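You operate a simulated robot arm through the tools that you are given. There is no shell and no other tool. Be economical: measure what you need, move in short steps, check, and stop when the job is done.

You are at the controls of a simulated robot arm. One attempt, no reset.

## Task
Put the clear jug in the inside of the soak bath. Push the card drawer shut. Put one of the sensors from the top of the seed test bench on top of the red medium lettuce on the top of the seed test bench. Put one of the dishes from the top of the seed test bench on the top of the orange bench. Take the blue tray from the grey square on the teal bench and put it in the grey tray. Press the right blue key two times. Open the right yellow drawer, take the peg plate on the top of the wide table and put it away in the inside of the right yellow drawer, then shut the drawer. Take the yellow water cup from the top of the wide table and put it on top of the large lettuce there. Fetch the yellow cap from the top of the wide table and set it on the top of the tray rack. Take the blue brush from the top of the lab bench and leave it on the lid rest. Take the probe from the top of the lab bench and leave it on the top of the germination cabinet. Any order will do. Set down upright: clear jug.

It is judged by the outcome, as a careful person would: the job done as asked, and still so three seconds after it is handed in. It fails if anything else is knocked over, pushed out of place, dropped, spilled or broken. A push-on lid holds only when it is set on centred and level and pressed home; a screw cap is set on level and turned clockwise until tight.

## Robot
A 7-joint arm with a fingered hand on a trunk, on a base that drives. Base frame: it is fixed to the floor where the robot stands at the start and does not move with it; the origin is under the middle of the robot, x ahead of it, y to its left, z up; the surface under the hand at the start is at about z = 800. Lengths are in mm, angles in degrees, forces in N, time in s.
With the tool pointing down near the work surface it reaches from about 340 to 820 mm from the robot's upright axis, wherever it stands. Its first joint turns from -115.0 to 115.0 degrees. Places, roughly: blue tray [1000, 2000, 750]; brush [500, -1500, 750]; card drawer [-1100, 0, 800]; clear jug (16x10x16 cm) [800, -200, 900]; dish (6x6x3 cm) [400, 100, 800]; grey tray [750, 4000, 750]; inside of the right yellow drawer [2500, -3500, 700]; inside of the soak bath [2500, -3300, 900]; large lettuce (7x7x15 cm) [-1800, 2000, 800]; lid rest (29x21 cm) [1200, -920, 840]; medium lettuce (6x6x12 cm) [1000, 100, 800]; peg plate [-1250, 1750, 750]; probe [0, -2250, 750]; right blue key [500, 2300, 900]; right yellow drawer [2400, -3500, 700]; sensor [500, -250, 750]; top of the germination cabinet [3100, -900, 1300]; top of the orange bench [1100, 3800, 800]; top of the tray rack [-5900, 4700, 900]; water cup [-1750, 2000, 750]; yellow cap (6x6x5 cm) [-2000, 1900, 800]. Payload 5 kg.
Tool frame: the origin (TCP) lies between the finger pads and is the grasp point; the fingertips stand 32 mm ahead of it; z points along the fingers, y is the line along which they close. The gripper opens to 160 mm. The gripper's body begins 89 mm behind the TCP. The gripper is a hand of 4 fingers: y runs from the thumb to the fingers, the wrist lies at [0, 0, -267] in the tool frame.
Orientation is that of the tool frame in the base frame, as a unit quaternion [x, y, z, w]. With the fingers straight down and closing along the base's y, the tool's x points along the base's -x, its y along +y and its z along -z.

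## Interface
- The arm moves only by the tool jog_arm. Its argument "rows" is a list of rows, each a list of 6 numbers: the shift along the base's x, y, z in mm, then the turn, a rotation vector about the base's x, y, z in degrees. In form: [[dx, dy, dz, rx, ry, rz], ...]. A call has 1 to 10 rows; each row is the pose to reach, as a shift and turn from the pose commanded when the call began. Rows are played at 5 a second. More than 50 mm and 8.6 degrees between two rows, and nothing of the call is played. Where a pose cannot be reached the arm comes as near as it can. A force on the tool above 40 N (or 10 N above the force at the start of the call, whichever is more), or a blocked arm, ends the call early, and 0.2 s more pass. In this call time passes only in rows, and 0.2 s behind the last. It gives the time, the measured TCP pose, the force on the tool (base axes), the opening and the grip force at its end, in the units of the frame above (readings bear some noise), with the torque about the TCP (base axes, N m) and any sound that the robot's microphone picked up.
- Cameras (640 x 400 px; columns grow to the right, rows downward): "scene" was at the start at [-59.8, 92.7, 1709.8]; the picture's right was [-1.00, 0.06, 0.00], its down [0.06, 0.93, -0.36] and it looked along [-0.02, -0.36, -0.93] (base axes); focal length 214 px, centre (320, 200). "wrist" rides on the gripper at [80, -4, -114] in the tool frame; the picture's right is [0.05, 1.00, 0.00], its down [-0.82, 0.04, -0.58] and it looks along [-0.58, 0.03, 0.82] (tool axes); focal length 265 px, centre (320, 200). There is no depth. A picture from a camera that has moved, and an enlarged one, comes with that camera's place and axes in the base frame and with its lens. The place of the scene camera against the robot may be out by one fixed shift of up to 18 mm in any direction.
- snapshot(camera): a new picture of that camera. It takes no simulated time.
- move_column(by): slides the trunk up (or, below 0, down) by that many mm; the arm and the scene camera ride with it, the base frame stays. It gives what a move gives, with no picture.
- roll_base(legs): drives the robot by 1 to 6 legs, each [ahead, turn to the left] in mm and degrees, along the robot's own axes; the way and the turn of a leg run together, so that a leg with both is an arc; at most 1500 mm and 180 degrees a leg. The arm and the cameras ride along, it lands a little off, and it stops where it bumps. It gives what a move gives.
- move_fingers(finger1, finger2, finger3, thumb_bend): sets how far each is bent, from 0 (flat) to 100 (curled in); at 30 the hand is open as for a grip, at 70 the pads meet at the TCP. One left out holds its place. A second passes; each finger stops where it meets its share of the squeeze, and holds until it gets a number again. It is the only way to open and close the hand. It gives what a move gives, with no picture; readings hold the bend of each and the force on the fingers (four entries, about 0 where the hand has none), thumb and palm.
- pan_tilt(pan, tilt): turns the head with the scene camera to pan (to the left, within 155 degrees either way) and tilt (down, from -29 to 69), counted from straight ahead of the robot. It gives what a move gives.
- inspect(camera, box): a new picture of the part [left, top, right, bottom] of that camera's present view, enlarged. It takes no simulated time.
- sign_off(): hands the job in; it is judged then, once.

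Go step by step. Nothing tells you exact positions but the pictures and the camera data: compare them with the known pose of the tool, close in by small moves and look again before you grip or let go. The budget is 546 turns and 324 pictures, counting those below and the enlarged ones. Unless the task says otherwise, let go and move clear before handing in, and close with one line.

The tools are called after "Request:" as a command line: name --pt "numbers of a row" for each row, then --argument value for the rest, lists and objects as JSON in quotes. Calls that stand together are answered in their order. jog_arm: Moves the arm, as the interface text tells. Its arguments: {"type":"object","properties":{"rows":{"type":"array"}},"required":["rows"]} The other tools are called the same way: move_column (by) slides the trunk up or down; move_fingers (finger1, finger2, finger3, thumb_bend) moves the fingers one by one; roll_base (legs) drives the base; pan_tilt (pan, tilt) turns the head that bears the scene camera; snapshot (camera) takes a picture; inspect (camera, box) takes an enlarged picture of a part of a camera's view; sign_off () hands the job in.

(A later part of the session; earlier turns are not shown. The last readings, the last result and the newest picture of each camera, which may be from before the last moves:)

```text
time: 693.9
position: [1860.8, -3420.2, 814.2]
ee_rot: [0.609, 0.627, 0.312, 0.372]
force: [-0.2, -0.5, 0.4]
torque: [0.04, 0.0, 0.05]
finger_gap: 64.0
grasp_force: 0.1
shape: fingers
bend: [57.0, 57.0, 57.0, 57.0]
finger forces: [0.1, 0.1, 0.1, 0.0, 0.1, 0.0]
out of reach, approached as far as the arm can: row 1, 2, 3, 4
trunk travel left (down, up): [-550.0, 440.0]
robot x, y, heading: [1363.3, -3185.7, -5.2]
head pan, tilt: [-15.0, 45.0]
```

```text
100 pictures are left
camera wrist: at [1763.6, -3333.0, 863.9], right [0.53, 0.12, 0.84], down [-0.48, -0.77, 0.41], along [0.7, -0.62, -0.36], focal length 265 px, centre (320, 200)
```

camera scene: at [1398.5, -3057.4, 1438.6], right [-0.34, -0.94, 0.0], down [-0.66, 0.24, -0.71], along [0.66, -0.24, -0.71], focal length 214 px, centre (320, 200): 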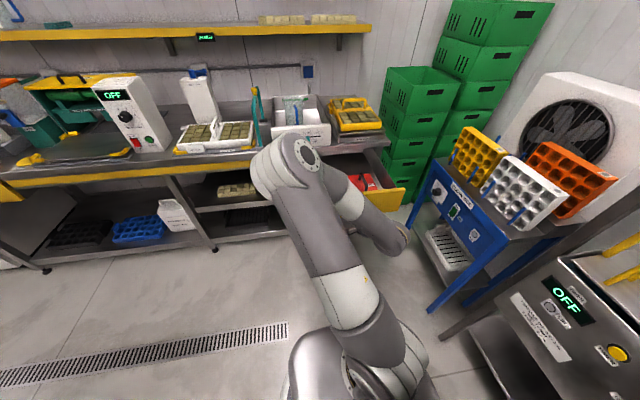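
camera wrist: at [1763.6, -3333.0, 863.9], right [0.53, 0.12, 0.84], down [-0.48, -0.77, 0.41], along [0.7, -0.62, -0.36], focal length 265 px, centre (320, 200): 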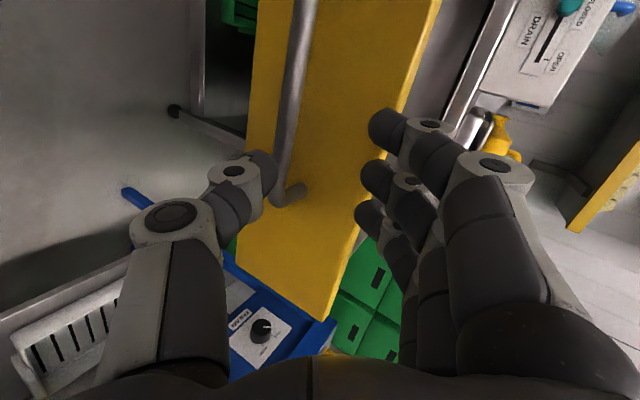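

Request:
roll_base --legs '[[-250, 0]]'

Request:
move_column --by 300

```text
time: 695.7
position: [1610.9, -3396.5, 813.9]
ee_rot: [0.609, 0.628, 0.311, 0.372]
force: [-0.1, -0.3, 0.0]
torque: [-0.01, -0.01, -0.03]
finger_gap: 64.0
grasp_force: 0.0
shape: fingers
bend: [57.0, 57.0, 57.0, 57.0]
finger forces: [0.1, 0.0, 0.1, 0.1, 0.0, 0.0]
trunk travel left (down, up): [-550.0, 440.0]
robot x, y, heading: [1111.8, -3156.8, -5.4]
head pan, tilt: [-15.0, 45.0]
```

```text
time: 698.7
position: [1610.0, -3397.0, 1113.6]
ee_rot: [0.609, 0.628, 0.311, 0.372]
force: [-0.1, -0.1, 0.5]
torque: [0.01, -0.03, 0.0]
finger_gap: 63.9
grasp_force: 0.1
shape: fingers
bend: [57.0, 57.0, 57.0, 57.0]
finger forces: [0.0, 0.0, 0.0, 0.0, 0.1, 0.0]
trunk travel left (down, up): [-850.0, 140.0]
robot x, y, heading: [1116.1, -3161.3, -5.5]
head pan, tilt: [-15.0, 45.0]
```

Restore the hand to pointing down in two moves.

Request:
jog_arm --pt "-2 16 2 -3.17 4.18 6.26" --pt "-4 32 3 -6.33 8.37 12.5" --pt "-6 48 5 -9.5 12.55 18.8" --pt "-9 63 7 -12.7 16.7 25.0" --pt "-11 79 8 -15.8 20.9 31.3" --pt "-13 95 10 -19.0 25.1 37.5" --pt "-15 111 12 -22.2 29.3 43.8" --pt "-17 127 13 -25.3 33.5 50.1" --pt "-20 143 15 -28.5 37.7 56.3" --pt "-22 158 17 -31.7 41.8 62.6"

```text
time: 700.9
position: [1587.1, -3237.9, 1131.8]
ee_rot: [0.156, 0.984, 0.058, 0.07]
force: [-0.4, -0.1, -0.5]
torque: [-0.03, 0.02, 0.01]
finger_gap: 63.8
grasp_force: 0.0
shape: fingers
bend: [57.0, 57.0, 57.0, 57.0]
finger forces: [0.0, 0.0, 0.0, 0.1, 0.0, 0.1]
trunk travel left (down, up): [-850.0, 140.0]
robot x, y, heading: [1115.6, -3161.4, -4.8]
head pan, tilt: [-15.0, 45.0]
```

Request:
jog_arm --pt "0 10 0 -3.1 4.2 6.2" --pt "0 25 0 -6.3 8.4 12.5"

Request:
roll_base --legs '[[0, 176], [1170, 0], [0, -93], [150, 0]]'

Request:
pan_tilt --pan -10 --tilt 45

Request:
snapshot --camera "scene"

```text
time: 701.5
position: [1588.6, -3213.8, 1130.9]
ee_rot: [0.048, 0.999, 0.001, 0.0]
force: [0.5, 0.1, -0.5]
torque: [-0.04, 0.04, 0.02]
finger_gap: 63.9
grasp_force: 0.1
shape: fingers
bend: [57.0, 57.0, 57.0, 57.0]
finger forces: [0.1, 0.0, 0.1, 0.0, 0.0, 0.1]
trunk travel left (down, up): [-850.0, 140.0]
robot x, y, heading: [1115.7, -3163.0, -5.1]
head pan, tilt: [-15.0, 45.0]
```

```text
time: 719.6
position: [84.6, -2401.8, 1131.1]
ee_rot: [-0.636, 0.772, 0.0, -0.001]
force: [0.7, 0.0, -0.7]
torque: [0.0, 0.03, 0.03]
finger_gap: 63.9
grasp_force: 0.0
shape: fingers
bend: [57.0, 57.0, 57.0, 57.0]
finger forces: [0.0, 0.0, 0.0, 0.1, 0.0, 0.0]
trunk travel left (down, up): [-850.0, 140.0]
robot x, y, heading: [-14.6, -2867.8, 79.2]
head pan, tilt: [-15.0, 45.0]
```

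```text
time: 720.3
position: [84.0, -2401.8, 1130.7]
ee_rot: [-0.636, 0.772, 0.0, -0.001]
force: [0.4, 1.0, 0.7]
torque: [-0.02, 0.01, -0.03]
finger_gap: 64.0
grasp_force: 0.0
shape: fingers
bend: [57.0, 57.0, 57.0, 57.0]
finger forces: [0.1, 0.0, 0.0, 0.0, 0.0, 0.0]
trunk travel left (down, up): [-850.0, 140.0]
robot x, y, heading: [-13.9, -2866.5, 79.1]
head pan, tilt: [-10.0, 45.0]
```

```text
99 pictures are left
camera scene: at [-147.5, -2830.1, 1738.6], right [0.93, -0.36, 0.0], down [-0.25, -0.66, -0.71], along [0.25, 0.66, -0.71], focal length 214 px, centre (320, 200)
```

scene: 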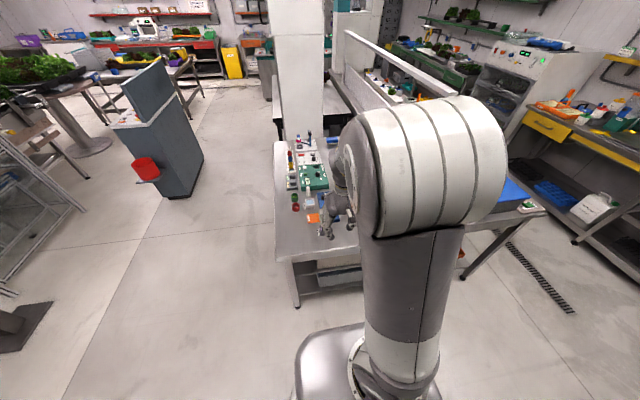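

Request:
snapshot --camera "wrist"

```text
98 pictures are left
camera wrist: at [73.9, -2482.2, 1245.1], right [-0.99, 0.14, 0.0], down [0.12, 0.81, 0.58], along [0.08, 0.57, -0.82], focal length 265 px, centre (320, 200)
```

wrist: 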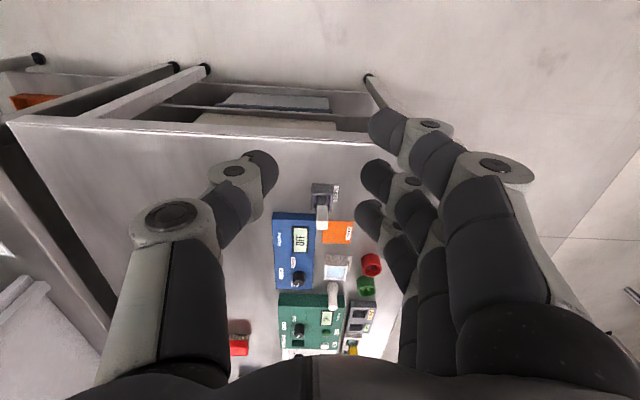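

Request:
inspect --camera "wrist" --box '[220, 170, 400, 360]'

```text
2.11 times, centred on (310, 265) of wrist
camera zoom: at [73.9, -2482.2, 1245.1], right [-0.99, 0.14, 0.0], down [0.12, 0.81, 0.58], along [0.08, 0.57, -0.82], focal length 559 px, centre (341, 63)
```

zoom: 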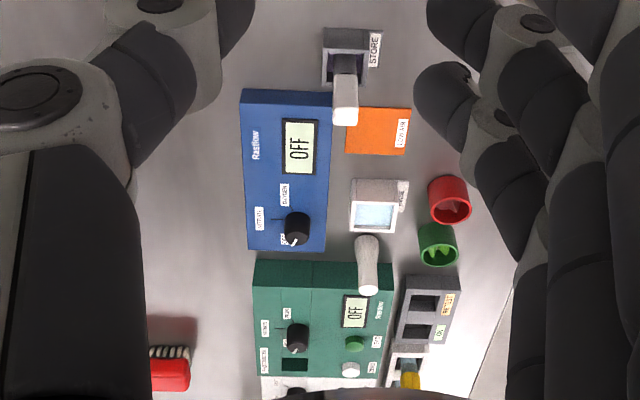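

The probe appears to stand in the "STORE" holder near (114, -2169). Move closer to look.

Request:
jog_arm --pt "6 35 -25 0 0 0" --pt "12 70 -50 0 0 0" --pt "18 105 -75 0 0 0" --pt "24 140 -100 0 0 0"

Request:
inspect --camera "wrist" --box '[220, 40, 420, 240]'

```text
time: 721.3
position: [106.7, -2261.9, 1030.4]
ee_rot: [-0.635, 0.772, -0.001, -0.002]
force: [-0.1, 0.8, -0.7]
torque: [-0.03, 0.01, 0.02]
finger_gap: 63.9
grasp_force: 0.1
shape: fingers
bend: [57.0, 57.0, 57.0, 57.0]
finger forces: [0.1, 0.1, 0.0, 0.0, 0.0, 0.1]
trunk travel left (down, up): [-850.0, 140.0]
robot x, y, heading: [-16.1, -2872.3, 79.1]
head pan, tilt: [-10.0, 45.0]
```

```text
2.00 times, centred on (320, 140) of wrist
camera zoom: at [98.1, -2341.3, 1145.1], right [-0.99, 0.14, 0.0], down [0.12, 0.81, 0.58], along [0.08, 0.57, -0.82], focal length 531 px, centre (320, 320)
```

zoom: 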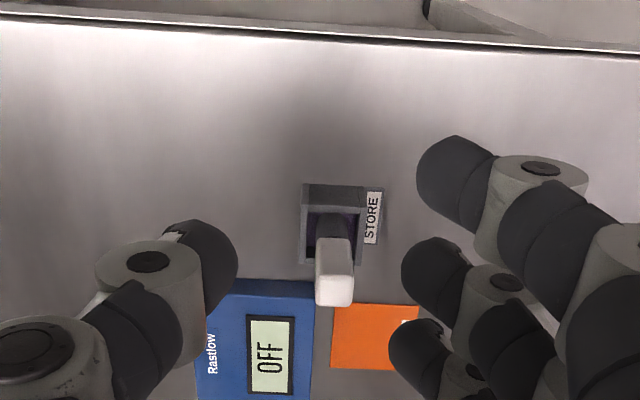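

The probe stands vertically at (110, -2185), top at z≈907. Move over it and descend to grip its top.

Request:
jog_arm --pt "2 38 0 0 0 0" --pt "3 77 0 0 0 0" --pt "3 77 -40 0 0 0" --pt "3 77 -80 0 0 0"

Request:
snapshot --camera "wrist"

```text
time: 722.3
position: [109.3, -2183.7, 949.6]
ee_rot: [-0.636, 0.772, 0.0, -0.001]
force: [0.0, 0.7, -0.2]
torque: [-0.03, 0.02, 0.01]
finger_gap: 63.9
grasp_force: 0.0
shape: fingers
bend: [57.0, 57.0, 57.0, 57.0]
finger forces: [0.1, 0.1, 0.0, 0.0, 0.1, 0.0]
trunk travel left (down, up): [-850.0, 140.0]
robot x, y, heading: [-16.1, -2867.2, 79.0]
head pan, tilt: [-10.0, 45.0]
```

```text
95 pictures are left
camera wrist: at [99.6, -2263.5, 1064.2], right [-0.99, 0.14, 0.0], down [0.12, 0.81, 0.58], along [0.08, 0.57, -0.82], focal length 265 px, centre (320, 200)
```

wrist: 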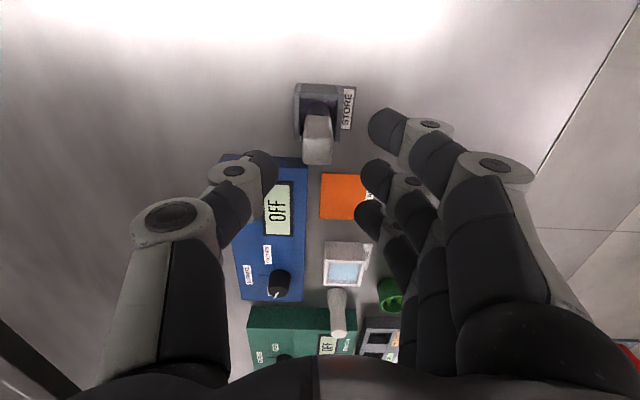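

Request:
jog_arm --pt "1 -3 -30 0 0 0" --pt "1 -3 -55 0 0 0"

Request:
move_fingers --finger2 67 --thumb_bend 67

Request:
inspect --camera "wrist" --box '[200, 80, 440, 240]'

```text
time: 722.9
position: [110.1, -2188.2, 894.9]
ee_rot: [-0.635, 0.772, 0.001, -0.001]
force: [0.0, -0.6, -0.1]
torque: [0.0, 0.01, 0.01]
finger_gap: 63.7
grasp_force: 0.2
shape: fingers
bend: [57.0, 57.0, 57.0, 57.0]
finger forces: [0.0, 0.0, 0.0, 0.1, 0.1, 0.1]
trunk travel left (down, up): [-850.0, 140.0]
robot x, y, heading: [-11.9, -2866.4, 79.1]
head pan, tilt: [-10.0, 45.0]
```

```text
time: 723.9
position: [110.6, -2187.9, 894.7]
ee_rot: [-0.636, 0.772, 0.0, -0.001]
force: [0.5, -0.1, 0.6]
torque: [-0.04, 0.01, -0.01]
finger_gap: 49.5
grasp_force: 2.4
shape: fingers
bend: [57.0, 65.0, 57.0, 66.0]
finger forces: [0.0, 2.6, 0.0, 0.0, 2.6, 0.0]
trunk travel left (down, up): [-850.0, 140.0]
robot x, y, heading: [-17.5, -2869.4, 79.2]
head pan, tilt: [-10.0, 45.0]
```

```text
2.50 times, centred on (320, 160) of wrist
camera zoom: at [100.9, -2267.9, 1009.5], right [-0.99, 0.14, 0.0], down [0.12, 0.81, 0.58], along [0.08, 0.57, -0.82], focal length 664 px, centre (320, 300)
```

zoom: 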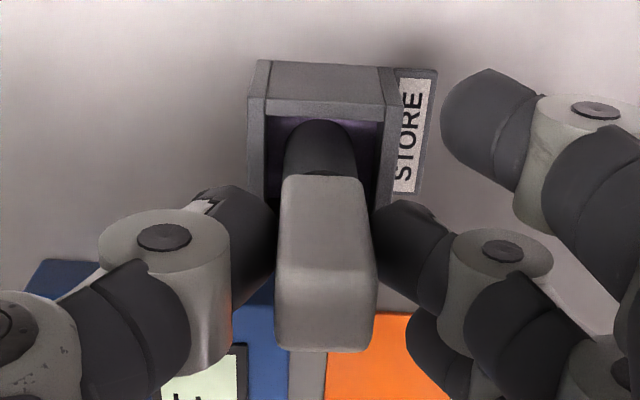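

Gripping the probe head symmetrically. Firm up and lift straight out.

Request:
move_fingers --finger1 62 --finger2 73 --finger3 62 --thumb_bend 73

Request:
jog_arm --pt "0 0 20 0 0 0" --pt "0 0 50 0 0 0" --pt "0 0 90 0 0 0" --pt "0 0 130 0 0 0" --pt "0 0 170 0 0 0" --pt "0 0 210 0 0 0" --pt "0 0 250 0 0 0"

Request:
snapshot --camera "wrist"

```text
time: 724.9
position: [111.0, -2188.4, 895.1]
ee_rot: [-0.635, 0.772, 0.001, -0.001]
force: [-0.6, -0.6, 0.4]
torque: [0.0, 0.02, -0.01]
finger_gap: 38.5
grasp_force: 9.4
shape: fingers
bend: [62.0, 65.0, 62.0, 69.0]
finger forces: [0.0, 9.6, 0.1, 0.0, 9.3, 0.1]
trunk travel left (down, up): [-850.0, 140.0]
robot x, y, heading: [-14.6, -2872.0, 79.1]
head pan, tilt: [-10.0, 45.0]
```

```text
time: 726.5
position: [111.5, -2189.5, 1147.0]
ee_rot: [-0.636, 0.772, 0.002, -0.001]
force: [0.5, 0.0, 0.0]
torque: [-0.01, 0.01, 0.02]
finger_gap: 38.4
grasp_force: 10.2
shape: fingers
bend: [62.0, 65.0, 62.0, 69.0]
finger forces: [0.1, 9.7, 0.0, 0.0, 9.6, 0.1]
trunk travel left (down, up): [-850.0, 140.0]
robot x, y, heading: [-10.9, -2871.5, 79.0]
head pan, tilt: [-10.0, 45.0]
```

```text
93 pictures are left
camera wrist: at [102.4, -2269.0, 1260.6], right [-0.99, 0.14, 0.0], down [0.12, 0.81, 0.58], along [0.08, 0.57, -0.82], focal length 265 px, centre (320, 200)
```

wrist: 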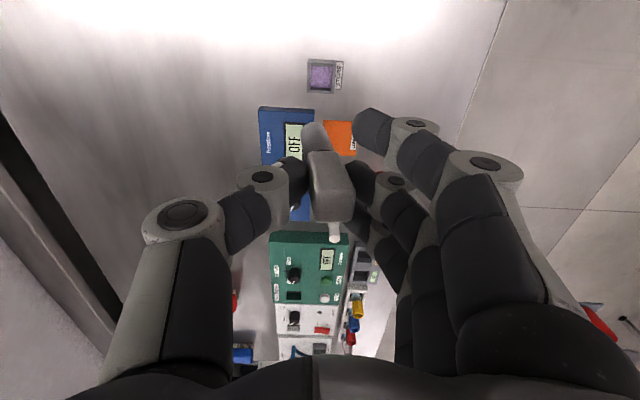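

The probe is out, held upright. Retract and drive round to the east aisle by the germination cabinet.

Request:
jog_arm --pt "-8 -43 0 0 0 0" --pt "-16 -86 0 0 0 0" --pt "-23 -129 0 0 0 0" --pt "-31 -172 0 0 0 0" --pt "-38 -212 0 0 0 0"

Request:
roll_base --legs '[[-120, 0], [0, -85], [1500, 0], [0, 79], [1390, 0]]'

Request:
pan_tilt --pan -20 --tilt 20

Request:
snapshot --camera "scene"

```text
time: 727.7
position: [74.5, -2403.2, 1146.2]
ee_rot: [-0.636, 0.772, 0.001, 0.0]
force: [0.0, -0.2, -0.3]
torque: [0.05, -0.04, -0.01]
finger_gap: 38.4
grasp_force: 9.7
shape: fingers
bend: [62.0, 65.0, 62.0, 69.0]
finger forces: [0.0, 9.7, 0.0, 0.0, 9.6, 0.0]
trunk travel left (down, up): [-850.0, 140.0]
robot x, y, heading: [-11.6, -2870.8, 79.3]
head pan, tilt: [-10.0, 45.0]
```

```text
time: 749.4
position: [1959.1, -1310.6, 1145.4]
ee_rot: [-0.603, 0.798, 0.0, -0.001]
force: [0.1, 0.0, -0.9]
torque: [0.0, 0.02, 0.0]
finger_gap: 37.7
grasp_force: 9.9
shape: fingers
bend: [62.0, 65.0, 62.0, 69.0]
finger forces: [0.0, 9.6, 0.0, 0.0, 9.6, 0.0]
trunk travel left (down, up): [-850.0, 140.0]
robot x, y, heading: [1829.2, -1770.4, 74.4]
head pan, tilt: [-10.0, 45.0]
```

```text
time: 750.3
position: [1959.5, -1310.7, 1146.4]
ee_rot: [-0.602, 0.798, 0.001, 0.0]
force: [-0.2, -0.5, -0.8]
torque: [-0.01, 0.01, -0.01]
finger_gap: 38.3
grasp_force: 9.4
shape: fingers
bend: [62.0, 65.0, 62.0, 69.0]
finger forces: [0.0, 9.6, 0.1, 0.0, 9.5, 0.1]
trunk travel left (down, up): [-850.0, 140.0]
robot x, y, heading: [1828.6, -1769.7, 74.3]
head pan, tilt: [-20.0, 20.0]
```

```text
92 pictures are left
camera scene: at [1721.5, -1716.9, 1777.2], right [0.81, -0.58, 0.0], down [-0.2, -0.28, -0.94], along [0.55, 0.76, -0.34], focal length 214 px, centre (320, 200)
```

scene: 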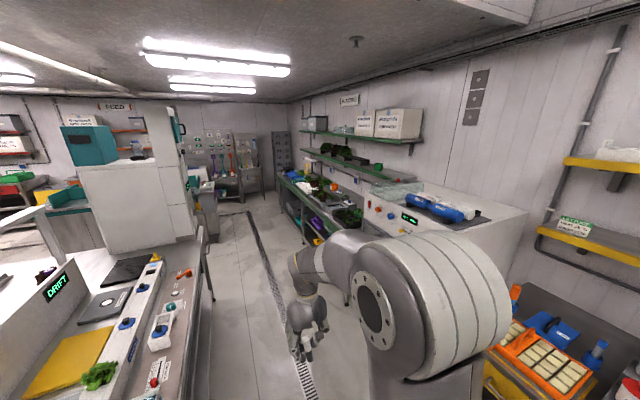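

Request:
inspect --camera "scene" --box '[340, 160, 540, 270]'

Request:
inspect --camera "scene" --box '[0, 220, 220, 400]'

```text
3.20 times, centred on (440, 215) of scene
camera zoom: at [1721.5, -1716.9, 1777.2], right [0.81, -0.58, 0.0], down [-0.2, -0.28, -0.94], along [0.55, 0.76, -0.34], focal length 686 px, centre (-64, 152)
```

zoom: 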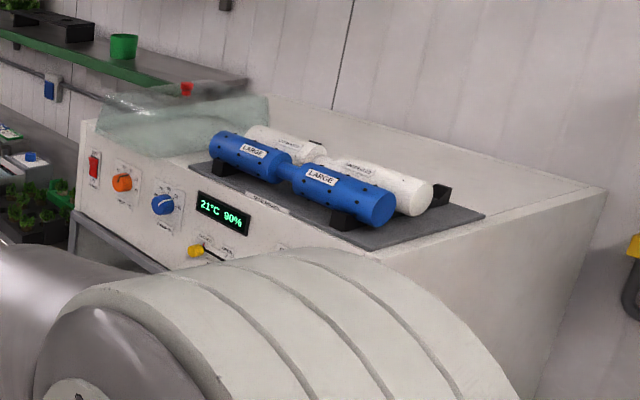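

```text
2.22 times, centred on (110, 310) of scene
camera zoom: at [1721.5, -1716.9, 1777.2], right [0.81, -0.58, 0.0], down [-0.2, -0.28, -0.94], along [0.55, 0.76, -0.34], focal length 477 px, centre (787, -44)
```

zoom: 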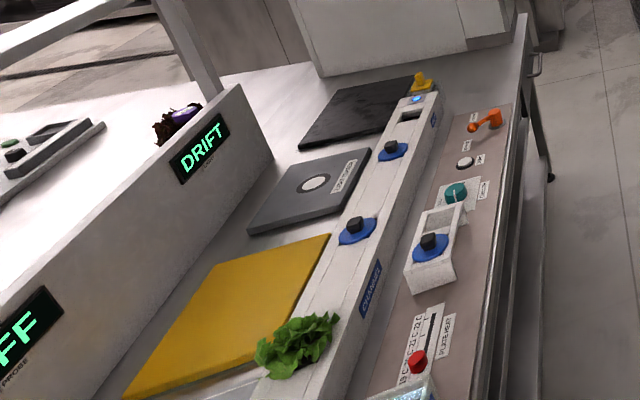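

The cabinet top is free behind the blue/white tubes. I raise the trunk and tilt the hand 45° forward to lay the probe there.

Request:
move_column --by 140

Request:
jog_arm --pt "5 19 25 7.2 -2.0 0" --pt "11 39 50 14.4 -4.1 0" --pt "16 58 75 21.6 -6.1 0" --pt "21 77 100 28.9 -8.1 0" --pt "27 97 125 36.1 -10.2 0" --pt "32 116 150 43.3 -12.2 0"

```text
time: 752.0
position: [1958.3, -1311.1, 1285.2]
ee_rot: [-0.602, 0.798, 0.0, -0.001]
force: [-0.2, 0.2, -0.9]
torque: [0.02, 0.01, 0.03]
finger_gap: 38.2
grasp_force: 9.2
shape: fingers
bend: [62.0, 65.0, 62.0, 69.0]
finger forces: [0.0, 9.6, 0.1, 0.0, 9.4, 0.0]
trunk travel left (down, up): [-990.0, 0.0]
robot x, y, heading: [1833.5, -1770.0, 74.5]
head pan, tilt: [-20.0, 20.0]
```

```text
time: 753.4
position: [1990.2, -1194.9, 1436.9]
ee_rot: [-0.556, 0.737, 0.232, 0.305]
force: [0.3, 0.0, -0.1]
torque: [-0.01, -0.02, 0.01]
finger_gap: 37.8
grasp_force: 9.9
shape: fingers
bend: [62.0, 65.0, 62.0, 69.0]
finger forces: [0.1, 9.5, 0.1, 0.0, 9.5, 0.0]
trunk travel left (down, up): [-990.0, 0.0]
robot x, y, heading: [1829.4, -1770.6, 74.5]
head pan, tilt: [-20.0, 20.0]
```

Request:
jog_arm --pt "0 0 35 0 0 0" --pt "0 0 70 0 0 0"

Request:
roll_base --legs '[[480, 0], [0, -50], [640, 0], [0, -38]]'

Request:
snapshot --camera "wrist"

```text
time: 754.0
position: [1990.9, -1195.2, 1506.9]
ee_rot: [-0.556, 0.738, 0.231, 0.304]
force: [0.2, -0.1, -0.9]
torque: [-0.02, 0.01, 0.0]
finger_gap: 38.2
grasp_force: 9.5
shape: fingers
bend: [62.0, 65.0, 62.0, 69.0]
finger forces: [0.0, 9.5, 0.0, 0.1, 9.5, 0.0]
trunk travel left (down, up): [-990.0, 0.0]
robot x, y, heading: [1830.5, -1769.9, 74.4]
head pan, tilt: [-20.0, 20.0]
```

```text
time: 762.2
position: [3071.7, -813.9, 1505.7]
ee_rot: [-0.188, 0.905, 0.08, 0.373]
force: [-0.7, 0.4, -1.1]
torque: [0.0, 0.0, 0.01]
finger_gap: 37.7
grasp_force: 8.7
shape: fingers
bend: [62.0, 65.0, 62.0, 69.0]
finger forces: [0.1, 9.6, 0.1, 0.0, 9.5, 0.1]
trunk travel left (down, up): [-990.0, 0.0]
robot x, y, heading: [2527.7, -1053.5, 23.5]
head pan, tilt: [-20.0, 20.0]
stopped in leg 3: the robot was blocked; the commanded pose is now the measured one
```

```text
89 pictures are left
camera wrist: at [2948.3, -872.4, 1529.7], right [-0.43, 0.9, -0.03], down [0.14, 0.1, 0.98], along [0.89, 0.42, -0.17], focal length 265 px, centre (320, 200)
```

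wrist: 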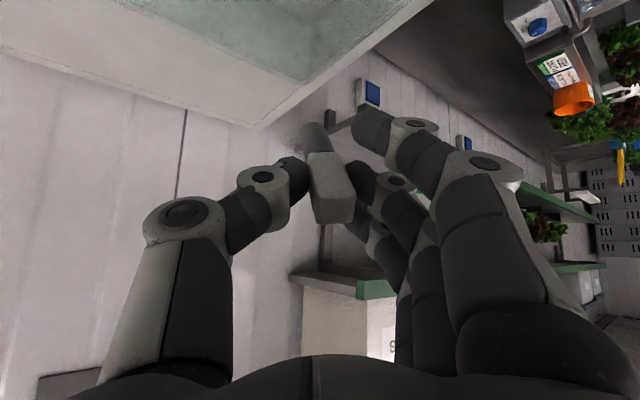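

The base is blocked slightly short; I back off a little and swing the arm instead over the free spot behind the tubes.

Request:
roll_base --legs '[[-40, 0]]'

Request:
jog_arm --pt "20 -36 0 0 0 -3.75" --pt "40 -72 0 0 0 -7.5" --pt "60 -108 0 0 0 -11.3" --pt "80 -144 0 0 0 -15" --pt "100 -180 0 0 0 -18.8" --pt "120 -216 0 0 0 -22.5" --pt "140 -252 0 0 0 -26.3" --pt "160 -288 0 0 0 -30"

Request:
pan_tilt --pan -35 --tilt 15

Request:
snapshot --camera "scene"

```text
time: 763.1
position: [3033.9, -830.8, 1507.2]
ee_rot: [-0.188, 0.905, 0.08, 0.374]
force: [-0.9, -0.5, -0.2]
torque: [-0.03, -0.04, 0.0]
finger_gap: 37.9
grasp_force: 9.5
shape: fingers
bend: [62.0, 65.0, 62.0, 69.0]
finger forces: [0.1, 9.5, 0.0, 0.0, 9.5, 0.0]
trunk travel left (down, up): [-990.0, 0.0]
robot x, y, heading: [2491.6, -1071.6, 23.4]
head pan, tilt: [-20.0, 20.0]
```

```text
time: 764.9
position: [3196.4, -1119.2, 1504.9]
ee_rot: [0.053, 0.923, -0.02, 0.381]
force: [0.6, 0.1, -0.2]
torque: [0.02, 0.05, 0.06]
finger_gap: 38.2
grasp_force: 8.9
shape: fingers
bend: [62.0, 65.0, 62.0, 69.0]
finger forces: [0.0, 9.6, 0.1, 0.0, 9.4, 0.1]
trunk travel left (down, up): [-990.0, 0.0]
robot x, y, heading: [2488.3, -1075.2, 23.6]
head pan, tilt: [-20.0, 20.0]
```

```text
time: 765.6
position: [3194.4, -1117.5, 1505.3]
ee_rot: [0.052, 0.923, -0.019, 0.381]
force: [-0.1, 0.8, -1.1]
torque: [0.0, 0.04, -0.01]
finger_gap: 37.9
grasp_force: 9.5
shape: fingers
bend: [62.0, 65.0, 62.0, 69.0]
finger forces: [0.0, 9.5, 0.0, 0.0, 9.4, 0.0]
trunk travel left (down, up): [-990.0, 0.0]
robot x, y, heading: [2488.2, -1074.9, 23.4]
head pan, tilt: [-35.0, 15.0]
```

```text
88 pictures are left
camera scene: at [2467.9, -978.1, 1925.4], right [-0.19, -0.98, 0.0], down [-0.25, 0.05, -0.97], along [0.95, -0.19, -0.26], focal length 214 px, centre (320, 200)
```

scene: 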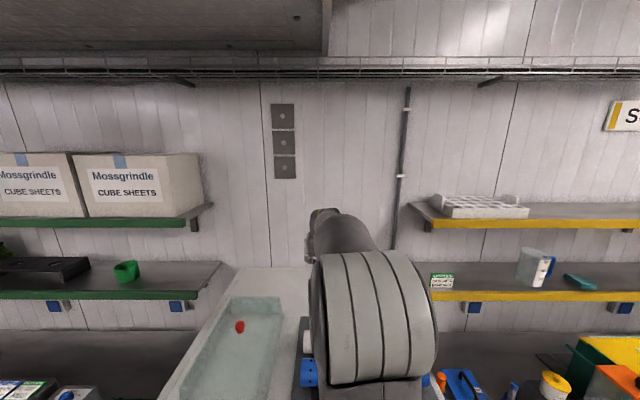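

Lower toward the cabinet top.

Request:
jog_arm --pt "0 0 -30 0 0 0" --pt "0 0 -60 0 0 0" --pt "0 0 -90 0 0 0" --pt "0 0 -110 0 0 0"

Request:
snapshot --camera "wrist"

```text
time: 766.6
position: [3194.9, -1118.1, 1396.1]
ee_rot: [0.053, 0.923, -0.02, 0.381]
force: [0.3, 0.0, -1.1]
torque: [-0.02, 0.06, 0.01]
finger_gap: 37.8
grasp_force: 9.6
shape: fingers
bend: [62.0, 65.0, 62.0, 69.0]
finger forces: [0.1, 9.4, 0.0, 0.0, 9.4, 0.0]
trunk travel left (down, up): [-990.0, 0.0]
robot x, y, heading: [2489.2, -1069.9, 23.7]
head pan, tilt: [-35.0, 15.0]
```

```text
87 pictures are left
camera wrist: at [3060.1, -1107.0, 1419.2], right [0.08, 1.0, -0.03], down [0.17, 0.02, 0.98], along [0.98, -0.08, -0.17], focal length 265 px, centre (320, 200)
```

wrist: 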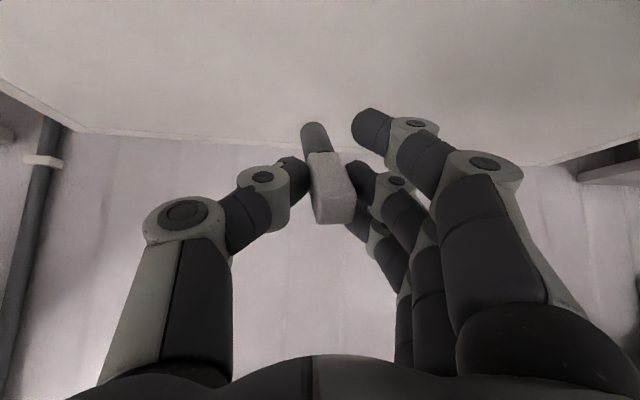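

Clear, empty area. Continue lowering to touch.

Request:
jog_arm --pt "0 0 -8 0 0 0" --pt "0 0 -16 0 0 0" --pt "0 0 -24 0 0 0" --pt "0 0 -30 0 0 0"

```text
time: 767.6
position: [3196.1, -1118.4, 1365.4]
ee_rot: [0.054, 0.923, -0.02, 0.381]
force: [0.6, -0.1, -0.3]
torque: [0.0, 0.02, 0.0]
finger_gap: 38.1
grasp_force: 9.6
shape: fingers
bend: [62.0, 65.0, 62.0, 69.0]
finger forces: [0.1, 9.5, 0.0, 0.1, 9.4, 0.0]
trunk travel left (down, up): [-990.0, 0.0]
robot x, y, heading: [2489.6, -1070.1, 23.6]
head pan, tilt: [-35.0, 15.0]
```

Tilt a further 15° and fold finger 1 away so the probe can lie lower.

Request:
move_fingers --finger1 0

Request:
jog_arm --pt "5 0 -3 -0.8 -7.5 0" --pt "10 0 -6 -1.5 -14.9 0"

Request:
jog_arm --pt "0 0 -5 0 0 0" --pt "0 0 -10 0 0 0" --pt "0 0 -15 0 0 0" --pt "0 0 -20 0 0 0"

Request:
snapshot --camera "wrist"

```text
time: 768.6
position: [3195.0, -1118.6, 1365.2]
ee_rot: [0.052, 0.923, -0.019, 0.381]
force: [-0.9, 0.6, -0.5]
torque: [-0.01, 0.01, 0.0]
finger_gap: 132.6
grasp_force: 9.6
shape: fingers
bend: [0.0, 65.0, 62.0, 69.0]
finger forces: [0.0, 9.5, 0.0, 0.0, 9.4, 0.1]
trunk travel left (down, up): [-990.0, 0.0]
robot x, y, heading: [2488.7, -1070.0, 23.7]
head pan, tilt: [-35.0, 15.0]
```

```text
time: 769.2
position: [3206.2, -1117.1, 1360.2]
ee_rot: [0.049, 0.864, -0.024, 0.5]
force: [0.6, -0.5, -0.1]
torque: [0.01, 0.03, -0.04]
finger_gap: 132.8
grasp_force: 9.1
shape: fingers
bend: [0.0, 65.0, 62.0, 69.0]
finger forces: [0.0, 9.5, 0.1, 0.0, 9.4, 0.0]
trunk travel left (down, up): [-990.0, 0.0]
robot x, y, heading: [2487.4, -1074.6, 23.7]
head pan, tilt: [-35.0, 15.0]
```

```text
time: 770.2
position: [3204.7, -1117.9, 1340.0]
ee_rot: [0.049, 0.865, -0.024, 0.498]
force: [-0.1, 0.5, 0.3]
torque: [-0.02, -0.02, 0.01]
finger_gap: 132.8
grasp_force: 9.4
shape: fingers
bend: [0.0, 65.0, 62.0, 69.0]
finger forces: [0.0, 9.6, 0.0, 0.1, 9.3, 0.0]
trunk travel left (down, up): [-990.0, 0.0]
robot x, y, heading: [2495.2, -1069.8, 23.6]
head pan, tilt: [-35.0, 15.0]
```

```text
86 pictures are left
camera wrist: at [3068.3, -1106.7, 1327.1], right [0.08, 1.0, -0.04], down [-0.09, 0.05, 1.0], along [0.99, -0.08, 0.09], focal length 265 px, centre (320, 200)
```

wrist: 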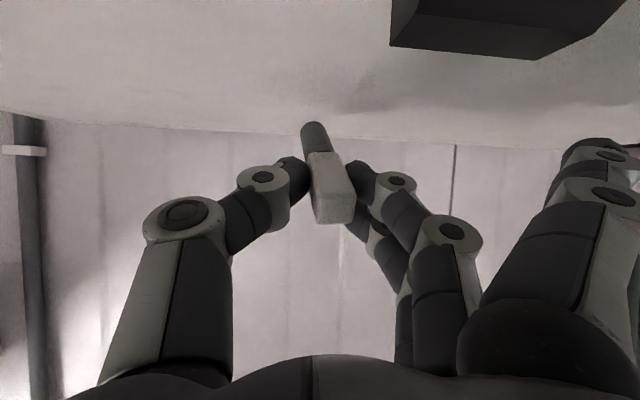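

Request:
jog_arm --pt "0 0 -4 0 0 0" --pt "0 0 -8 0 0 0"

Request:
snapshot --camera "wrist"

```text
time: 770.8
position: [3205.0, -1117.9, 1333.3]
ee_rot: [0.05, 0.865, -0.024, 0.499]
force: [0.2, 0.9, -1.2]
torque: [0.02, 0.01, -0.03]
finger_gap: 132.7
grasp_force: 9.4
shape: fingers
bend: [0.0, 65.0, 62.0, 69.0]
finger forces: [0.0, 9.6, 0.0, 0.0, 9.4, 0.0]
trunk travel left (down, up): [-990.0, 0.0]
robot x, y, heading: [2491.5, -1071.0, 23.6]
head pan, tilt: [-35.0, 15.0]
```

```text
85 pictures are left
camera wrist: at [3068.3, -1106.0, 1319.4], right [0.08, 1.0, -0.04], down [-0.09, 0.04, 1.0], along [0.99, -0.08, 0.09], focal length 265 px, centre (320, 200)
```

wrist: 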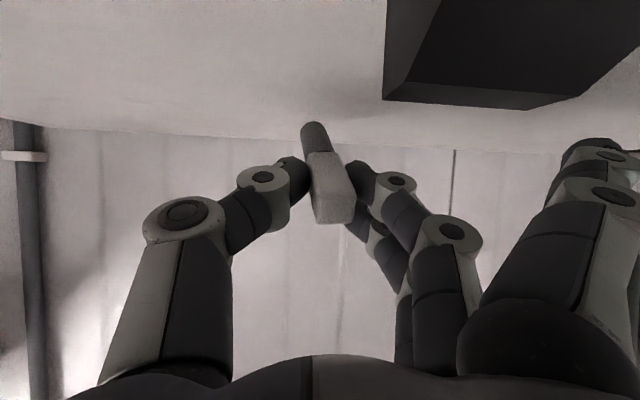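

The cabinet top is nearer z≈1250, and a tube support is close to the camera. Shift 60 mm further back and 45 mm sideways before lowering.

Request:
jog_arm --pt "0 0 20 0 0 0" --pt "30 -22 20 0 0 0" --pt "60 -45 20 0 0 0" --pt "60 -45 0 0 0 0" --pt "60 -45 -15 0 0 0"

Request:
snapshot --camera "wrist"

```text
time: 772.0
position: [3266.6, -1164.0, 1317.0]
ee_rot: [0.05, 0.865, -0.024, 0.499]
force: [0.6, -1.0, 1.0]
torque: [0.0, -0.02, 0.05]
finger_gap: 130.3
grasp_force: 7.7
shape: fingers
bend: [0.0, 66.0, 62.0, 70.0]
finger forces: [0.0, 7.0, 0.0, 0.1, 6.9, 0.1]
trunk travel left (down, up): [-990.0, 0.0]
robot x, y, heading: [2492.5, -1069.7, 23.6]
head pan, tilt: [-35.0, 15.0]
```

```text
84 pictures are left
camera wrist: at [3128.7, -1152.1, 1304.7], right [0.09, 1.0, -0.04], down [-0.09, 0.05, 1.0], along [0.99, -0.08, 0.09], focal length 265 px, centre (320, 200)
```

wrist: 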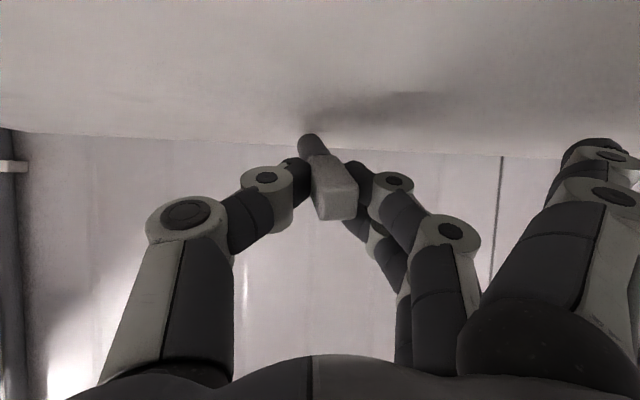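

The tip is touching and the probe pivots flatter as I lower. Continue a little.

Request:
jog_arm --pt "0 0 -5 0 0 0" --pt "0 0 -10 0 0 0" --pt "0 0 -15 0 0 0"

Request:
snapshot --camera "wrist"

```text
time: 772.8
position: [3264.9, -1163.7, 1303.1]
ee_rot: [0.05, 0.864, -0.024, 0.5]
force: [0.1, -0.2, 3.1]
torque: [0.36, -0.05, -0.03]
finger_gap: 130.5
grasp_force: 7.9
shape: fingers
bend: [0.0, 67.0, 62.0, 71.0]
finger forces: [3.1, 7.0, 0.0, 0.0, 7.0, 0.0]
trunk travel left (down, up): [-990.0, 0.0]
robot x, y, heading: [2490.0, -1072.8, 23.5]
head pan, tilt: [-35.0, 15.0]
```

```text
83 pictures are left
camera wrist: at [3128.4, -1151.7, 1290.6], right [0.09, 1.0, -0.04], down [-0.09, 0.04, 1.0], along [0.99, -0.08, 0.09], focal length 265 px, centre (320, 200)
```

wrist: 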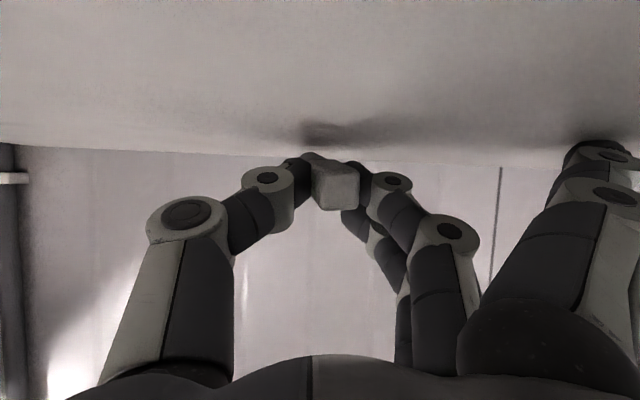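

The probe now lies almost horizontal. Release and lift away.

Request:
move_fingers --finger2 60 --thumb_bend 62

Request:
jog_arm --pt "0 0 20 0 0 0" --pt "0 0 50 0 0 0" --pt "0 0 90 0 0 0" --pt "0 0 130 0 0 0" --pt "0 0 170 0 0 0"

Request:
snapshot --camera "wrist"

```text
time: 773.8
position: [3265.3, -1163.2, 1302.4]
ee_rot: [0.05, 0.865, -0.025, 0.499]
force: [3.3, -2.3, 8.6]
torque: [0.55, 0.77, 0.0]
finger_gap: 144.2
grasp_force: 2.1
shape: fingers
bend: [0.0, 60.0, 62.0, 62.0]
finger forces: [3.9, 0.0, 0.0, 0.0, 0.1, 0.1]
trunk travel left (down, up): [-990.0, 0.0]
robot x, y, heading: [2492.2, -1073.7, 23.8]
head pan, tilt: [-35.0, 15.0]
```

```text
time: 775.0
position: [3266.3, -1152.2, 1473.5]
ee_rot: [0.045, 0.866, -0.025, 0.498]
force: [-0.2, -7.2, 1.3]
torque: [0.35, 0.01, 0.64]
finger_gap: 144.0
grasp_force: 0.1
shape: fingers
bend: [0.0, 60.0, 62.0, 62.0]
finger forces: [0.1, 0.0, 0.0, 0.0, 0.1, 0.0]
trunk travel left (down, up): [-990.0, 0.0]
robot x, y, heading: [2495.3, -1069.3, 23.7]
head pan, tilt: [-35.0, 15.0]
```

```text
82 pictures are left
camera wrist: at [3129.6, -1142.2, 1460.4], right [0.08, 1.0, -0.04], down [-0.08, 0.05, 1.0], along [0.99, -0.07, 0.09], focal length 265 px, centre (320, 200)
```

wrist: 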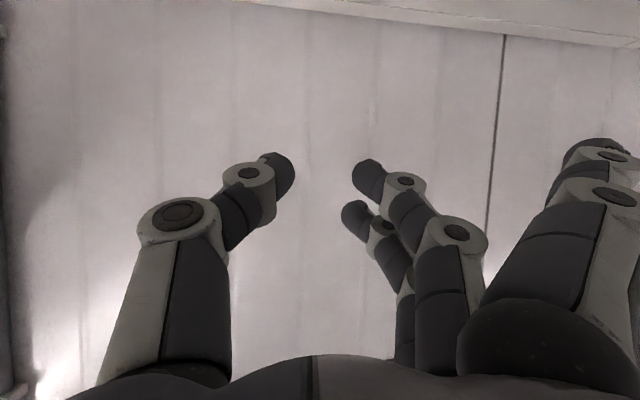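

There's a slight side force; retreat up and back toward the robot.

Request:
jog_arm --pt "-20 0 10 0 0 0" --pt "-60 5 20 0 0 0" --pt "-100 10 25 0 0 0" --pt "-140 15 25 0 0 0"

Request:
snapshot --camera "scene"

```text
time: 776.0
position: [3177.3, -1156.0, 1479.2]
ee_rot: [0.049, 0.875, -0.025, 0.481]
force: [0.5, 0.0, -0.1]
torque: [0.05, 0.03, 0.03]
finger_gap: 144.2
grasp_force: 0.0
shape: fingers
bend: [0.0, 60.0, 62.0, 62.0]
finger forces: [0.1, 0.1, 0.1, 0.1, 0.0, 0.0]
out of reach, approached as far as the arm can: row 3, 4
trunk travel left (down, up): [-990.0, 0.0]
robot x, y, heading: [2490.3, -1068.4, 23.5]
head pan, tilt: [-35.0, 15.0]
```

```text
81 pictures are left
camera scene: at [2467.9, -980.6, 1925.6], right [-0.2, -0.98, 0.0], down [-0.25, 0.05, -0.97], along [0.95, -0.19, -0.26], focal length 214 px, centre (320, 200)
```

scene: 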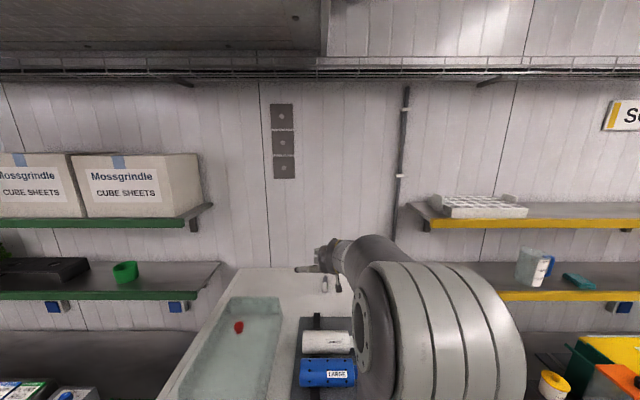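

Request:
roll_base --legs '[[-400, 0]]'

Request:
pan_tilt --pan -25 --tilt 20

Request:
jog_arm --pt "-20 0 -10 0.8 7.5 0" --pt "-40 0 -20 1.6 15 0" --pt "-60 0 -30 2.4 22.4 0" --pt "-80 0 -40 3.2 29.9 0" --pt "-100 0 -50 4 37.3 0" --pt "-120 0 -60 4.8 44.8 0" --pt "-140 0 -70 5.6 52.2 0" --pt "-150 0 -80 6.2 57.4 0"

Request:
inspect --camera "scene" --box '[260, 160, 460, 330]'

```text
time: 778.5
position: [2809.8, -1314.7, 1480.4]
ee_rot: [0.05, 0.874, -0.028, 0.482]
force: [-0.9, 0.2, -0.7]
torque: [0.02, -0.03, 0.04]
finger_gap: 144.1
grasp_force: 0.1
shape: fingers
bend: [0.0, 60.0, 62.0, 62.0]
finger forces: [0.1, 0.0, 0.0, 0.0, 0.0, 0.1]
trunk travel left (down, up): [-990.0, 0.0]
robot x, y, heading: [2127.0, -1233.6, 23.7]
head pan, tilt: [-35.0, 15.0]
```

```text
time: 779.3
position: [2811.0, -1316.0, 1479.1]
ee_rot: [0.05, 0.874, -0.027, 0.483]
force: [0.1, -0.7, -0.2]
torque: [-0.02, -0.03, 0.03]
finger_gap: 144.0
grasp_force: 0.2
shape: fingers
bend: [0.0, 60.0, 62.0, 62.0]
finger forces: [0.1, 0.0, 0.0, 0.0, 0.0, 0.1]
trunk travel left (down, up): [-990.0, 0.0]
robot x, y, heading: [2124.6, -1231.8, 23.9]
head pan, tilt: [-25.0, 20.0]
```

```text
time: 781.1
position: [2660.6, -1315.4, 1398.8]
ee_rot: [0.057, 0.998, -0.003, 0.0]
force: [0.2, -0.2, 0.2]
torque: [0.05, 0.03, -0.01]
finger_gap: 144.0
grasp_force: 0.0
shape: fingers
bend: [0.0, 60.0, 62.0, 62.0]
finger forces: [0.1, 0.1, 0.0, 0.0, 0.1, 0.1]
trunk travel left (down, up): [-990.0, 0.0]
robot x, y, heading: [2124.5, -1232.6, 23.6]
head pan, tilt: [-25.0, 20.0]
```

```text
2.35 times, centred on (360, 245) of scene
camera zoom: at [2103.9, -1123.5, 1917.4], right [-0.02, -1.0, 0.0], down [-0.34, 0.01, -0.94], along [0.94, -0.02, -0.34], focal length 505 px, centre (226, 94)
```

zoom: 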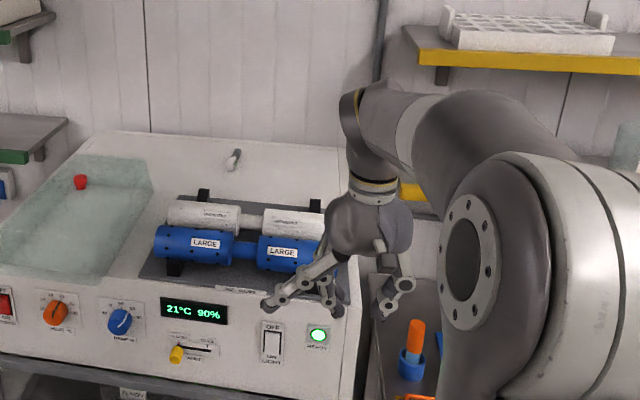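

The probe lies safely on the cabinet top. Now turn to view the lid rest on the island counter to the west.

Request:
roll_base --legs '[[-150, 0], [0, 150]]'

Request:
move_column --by -140

Request:
pan_tilt --pan 10 --tilt 40

Request:
snapshot --camera "scene"

```text
time: 788.6
position: [1563.6, -950.2, 1399.7]
ee_rot: [0.949, -0.314, 0.001, -0.003]
force: [0.1, 0.4, 0.7]
torque: [0.0, 0.02, -0.02]
finger_gap: 143.9
grasp_force: 0.0
shape: fingers
bend: [0.0, 60.0, 62.0, 62.0]
finger forces: [0.1, 0.0, 0.0, 0.1, 0.0, 0.0]
trunk travel left (down, up): [-990.0, 0.0]
robot x, y, heading: [1988.1, -1291.3, 173.4]
head pan, tilt: [-25.0, 20.0]
```

```text
time: 790.3
position: [1563.9, -950.4, 1260.1]
ee_rot: [0.949, -0.314, 0.002, -0.002]
force: [0.3, -0.1, -0.1]
torque: [-0.01, 0.0, -0.02]
finger_gap: 144.1
grasp_force: 0.0
shape: fingers
bend: [0.0, 60.0, 62.0, 62.0]
finger forces: [0.0, 0.0, 0.1, 0.1, 0.1, 0.0]
trunk travel left (down, up): [-850.0, 140.0]
robot x, y, heading: [1988.5, -1290.1, 173.7]
head pan, tilt: [-25.0, 20.0]
```

```text
time: 791.3
position: [1564.7, -951.0, 1259.3]
ee_rot: [0.95, -0.313, 0.001, -0.003]
force: [0.9, 0.6, 0.8]
torque: [0.0, 0.03, -0.01]
finger_gap: 144.1
grasp_force: 0.1
shape: fingers
bend: [0.0, 60.0, 62.0, 62.0]
finger forces: [0.1, 0.1, 0.1, 0.0, 0.0, 0.0]
trunk travel left (down, up): [-850.0, 140.0]
robot x, y, heading: [1988.0, -1293.6, 173.4]
head pan, tilt: [10.0, 40.0]
```

```text
79 pictures are left
camera scene: at [1946.4, -1468.0, 1746.0], right [-0.06, 1.0, 0.0], down [0.64, 0.04, -0.77], along [-0.76, -0.05, -0.64], focal length 214 px, centre (320, 200)
```

scene: 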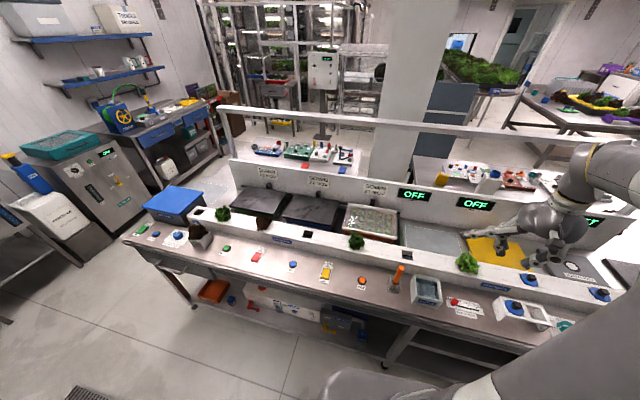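

Request:
inspect --camera "scene" --box '[230, 180, 530, 300]'

```text
2.13 times, centred on (380, 240) of scene
camera zoom: at [1946.4, -1468.0, 1746.0], right [-0.06, 1.0, 0.0], down [0.64, 0.04, -0.77], along [-0.76, -0.05, -0.64], focal length 458 px, centre (192, 115)
```

zoom: 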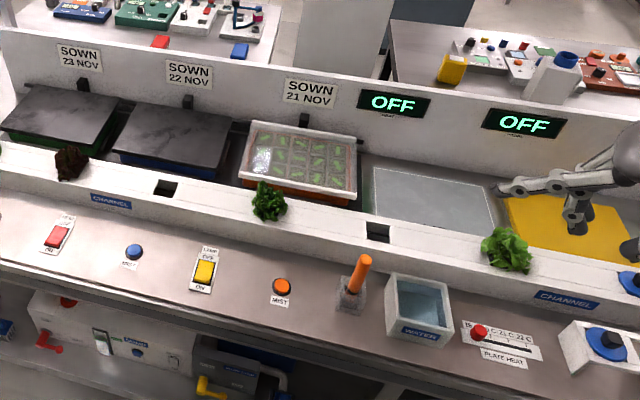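

The light-grey plate at about (1150, -899) between the sown trays and the yellow board is the lid rest. Straighten the arm and drive round to the lab bench's west side for the blue brush.

Request:
jog_arm --pt "-6 -36 -15 0 0 3.4" --pt "-12 -72 -30 0 0 6.8" --pt "-18 -108 -45 0 0 10.1" --pt "-23 -144 -60 0 0 13.5" --pt "-29 -180 -75 0 0 16.9" --pt "-35 -216 -90 0 0 20.3" --pt "-40 -252 -105 0 0 23.6" --pt "-46 -288 -120 0 0 27"

Request:
move_fingers --finger1 45 --finger2 45 --finger3 45 --thumb_bend 45

Request:
roll_base --legs '[[0, 81], [1500, 0], [350, 0], [0, -82], [1500, 0], [590, 0]]'

Request:
roll_base --legs '[[0, -91], [1500, 0], [230, 0]]'

```text
time: 793.1
position: [1515.6, -1240.3, 1138.9]
ee_rot: [0.996, -0.085, 0.001, -0.002]
force: [0.2, -0.5, 1.0]
torque: [-0.01, -0.02, 0.0]
finger_gap: 144.2
grasp_force: 0.0
shape: fingers
bend: [0.0, 60.0, 62.0, 62.0]
finger forces: [0.0, 0.0, 0.0, 0.1, 0.0, 0.0]
trunk travel left (down, up): [-850.0, 140.0]
robot x, y, heading: [1988.4, -1290.8, 173.5]
head pan, tilt: [10.0, 40.0]
```

```text
time: 794.1
position: [1517.1, -1239.3, 1140.4]
ee_rot: [0.996, -0.085, 0.0, -0.002]
force: [-0.3, 0.5, 0.5]
torque: [0.01, -0.02, -0.02]
finger_gap: 111.5
grasp_force: 0.1
shape: fingers
bend: [45.0, 45.0, 45.0, 45.0]
finger forces: [0.0, 0.0, 0.0, 0.0, 0.0, 0.1]
trunk travel left (down, up): [-850.0, 140.0]
robot x, y, heading: [1983.6, -1293.7, 173.6]
head pan, tilt: [10.0, 40.0]
```

```text
time: 820.3
position: [-1075.8, -2703.9, 1139.5]
ee_rot: [0.995, -0.099, 0.001, -0.003]
force: [-0.1, -0.7, -0.4]
torque: [0.0, 0.0, -0.02]
finger_gap: 111.4
grasp_force: 0.1
shape: fingers
bend: [45.0, 45.0, 45.0, 45.0]
finger forces: [0.0, 0.0, 0.1, 0.0, 0.0, 0.0]
trunk travel left (down, up): [-850.0, 140.0]
robot x, y, heading: [-608.0, -2772.6, 171.7]
head pan, tilt: [10.0, 40.0]
```

```text
time: 833.0
position: [-251.3, -592.7, 1138.6]
ee_rot: [-0.626, 0.78, -0.002, 0.002]
force: [-0.4, -0.3, -0.4]
torque: [-0.04, -0.01, 0.02]
finger_gap: 110.9
grasp_force: 0.2
shape: fingers
bend: [45.0, 45.0, 45.0, 45.0]
finger forces: [0.0, 0.0, 0.0, 0.0, 0.0, 0.1]
trunk travel left (down, up): [-850.0, 140.0]
robot x, y, heading: [-324.9, -1059.3, 80.6]
head pan, tilt: [10.0, 40.0]
```

Request:
roll_base --legs '[[-60, 0], [0, -92], [70, 0]]'

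Request:
snapshot --camera "wrist"

```text
time: 836.9
position: [128.4, -1077.0, 1136.8]
ee_rot: [-0.043, 0.999, 0.004, 0.001]
force: [-3.4, 7.2, 3.4]
torque: [-0.93, -0.51, 0.17]
finger_gap: 111.3
grasp_force: 2.7
shape: fingers
bend: [45.0, 45.0, 45.0, 45.0]
finger forces: [0.0, 0.1, 0.0, 0.1, 0.0, 5.0]
trunk travel left (down, up): [-850.0, 140.0]
robot x, y, heading: [-340.2, -1118.5, 6.0]
head pan, tilt: [10.0, 40.0]
stopped in leg 2: the robot was blocked; the commanded pose is now the measured one
```

```text
77 pictures are left
camera wrist: at [49.4, -1089.0, 1251.3], right [-0.14, 0.99, 0.01], down [0.81, 0.11, 0.58], along [0.57, 0.08, -0.82], focal length 265 px, centre (320, 200)
```

wrist: 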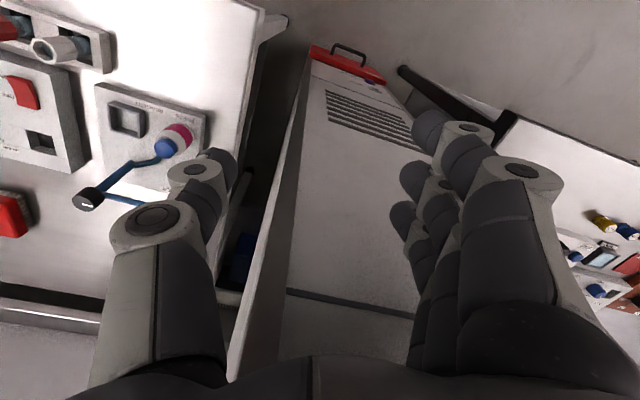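

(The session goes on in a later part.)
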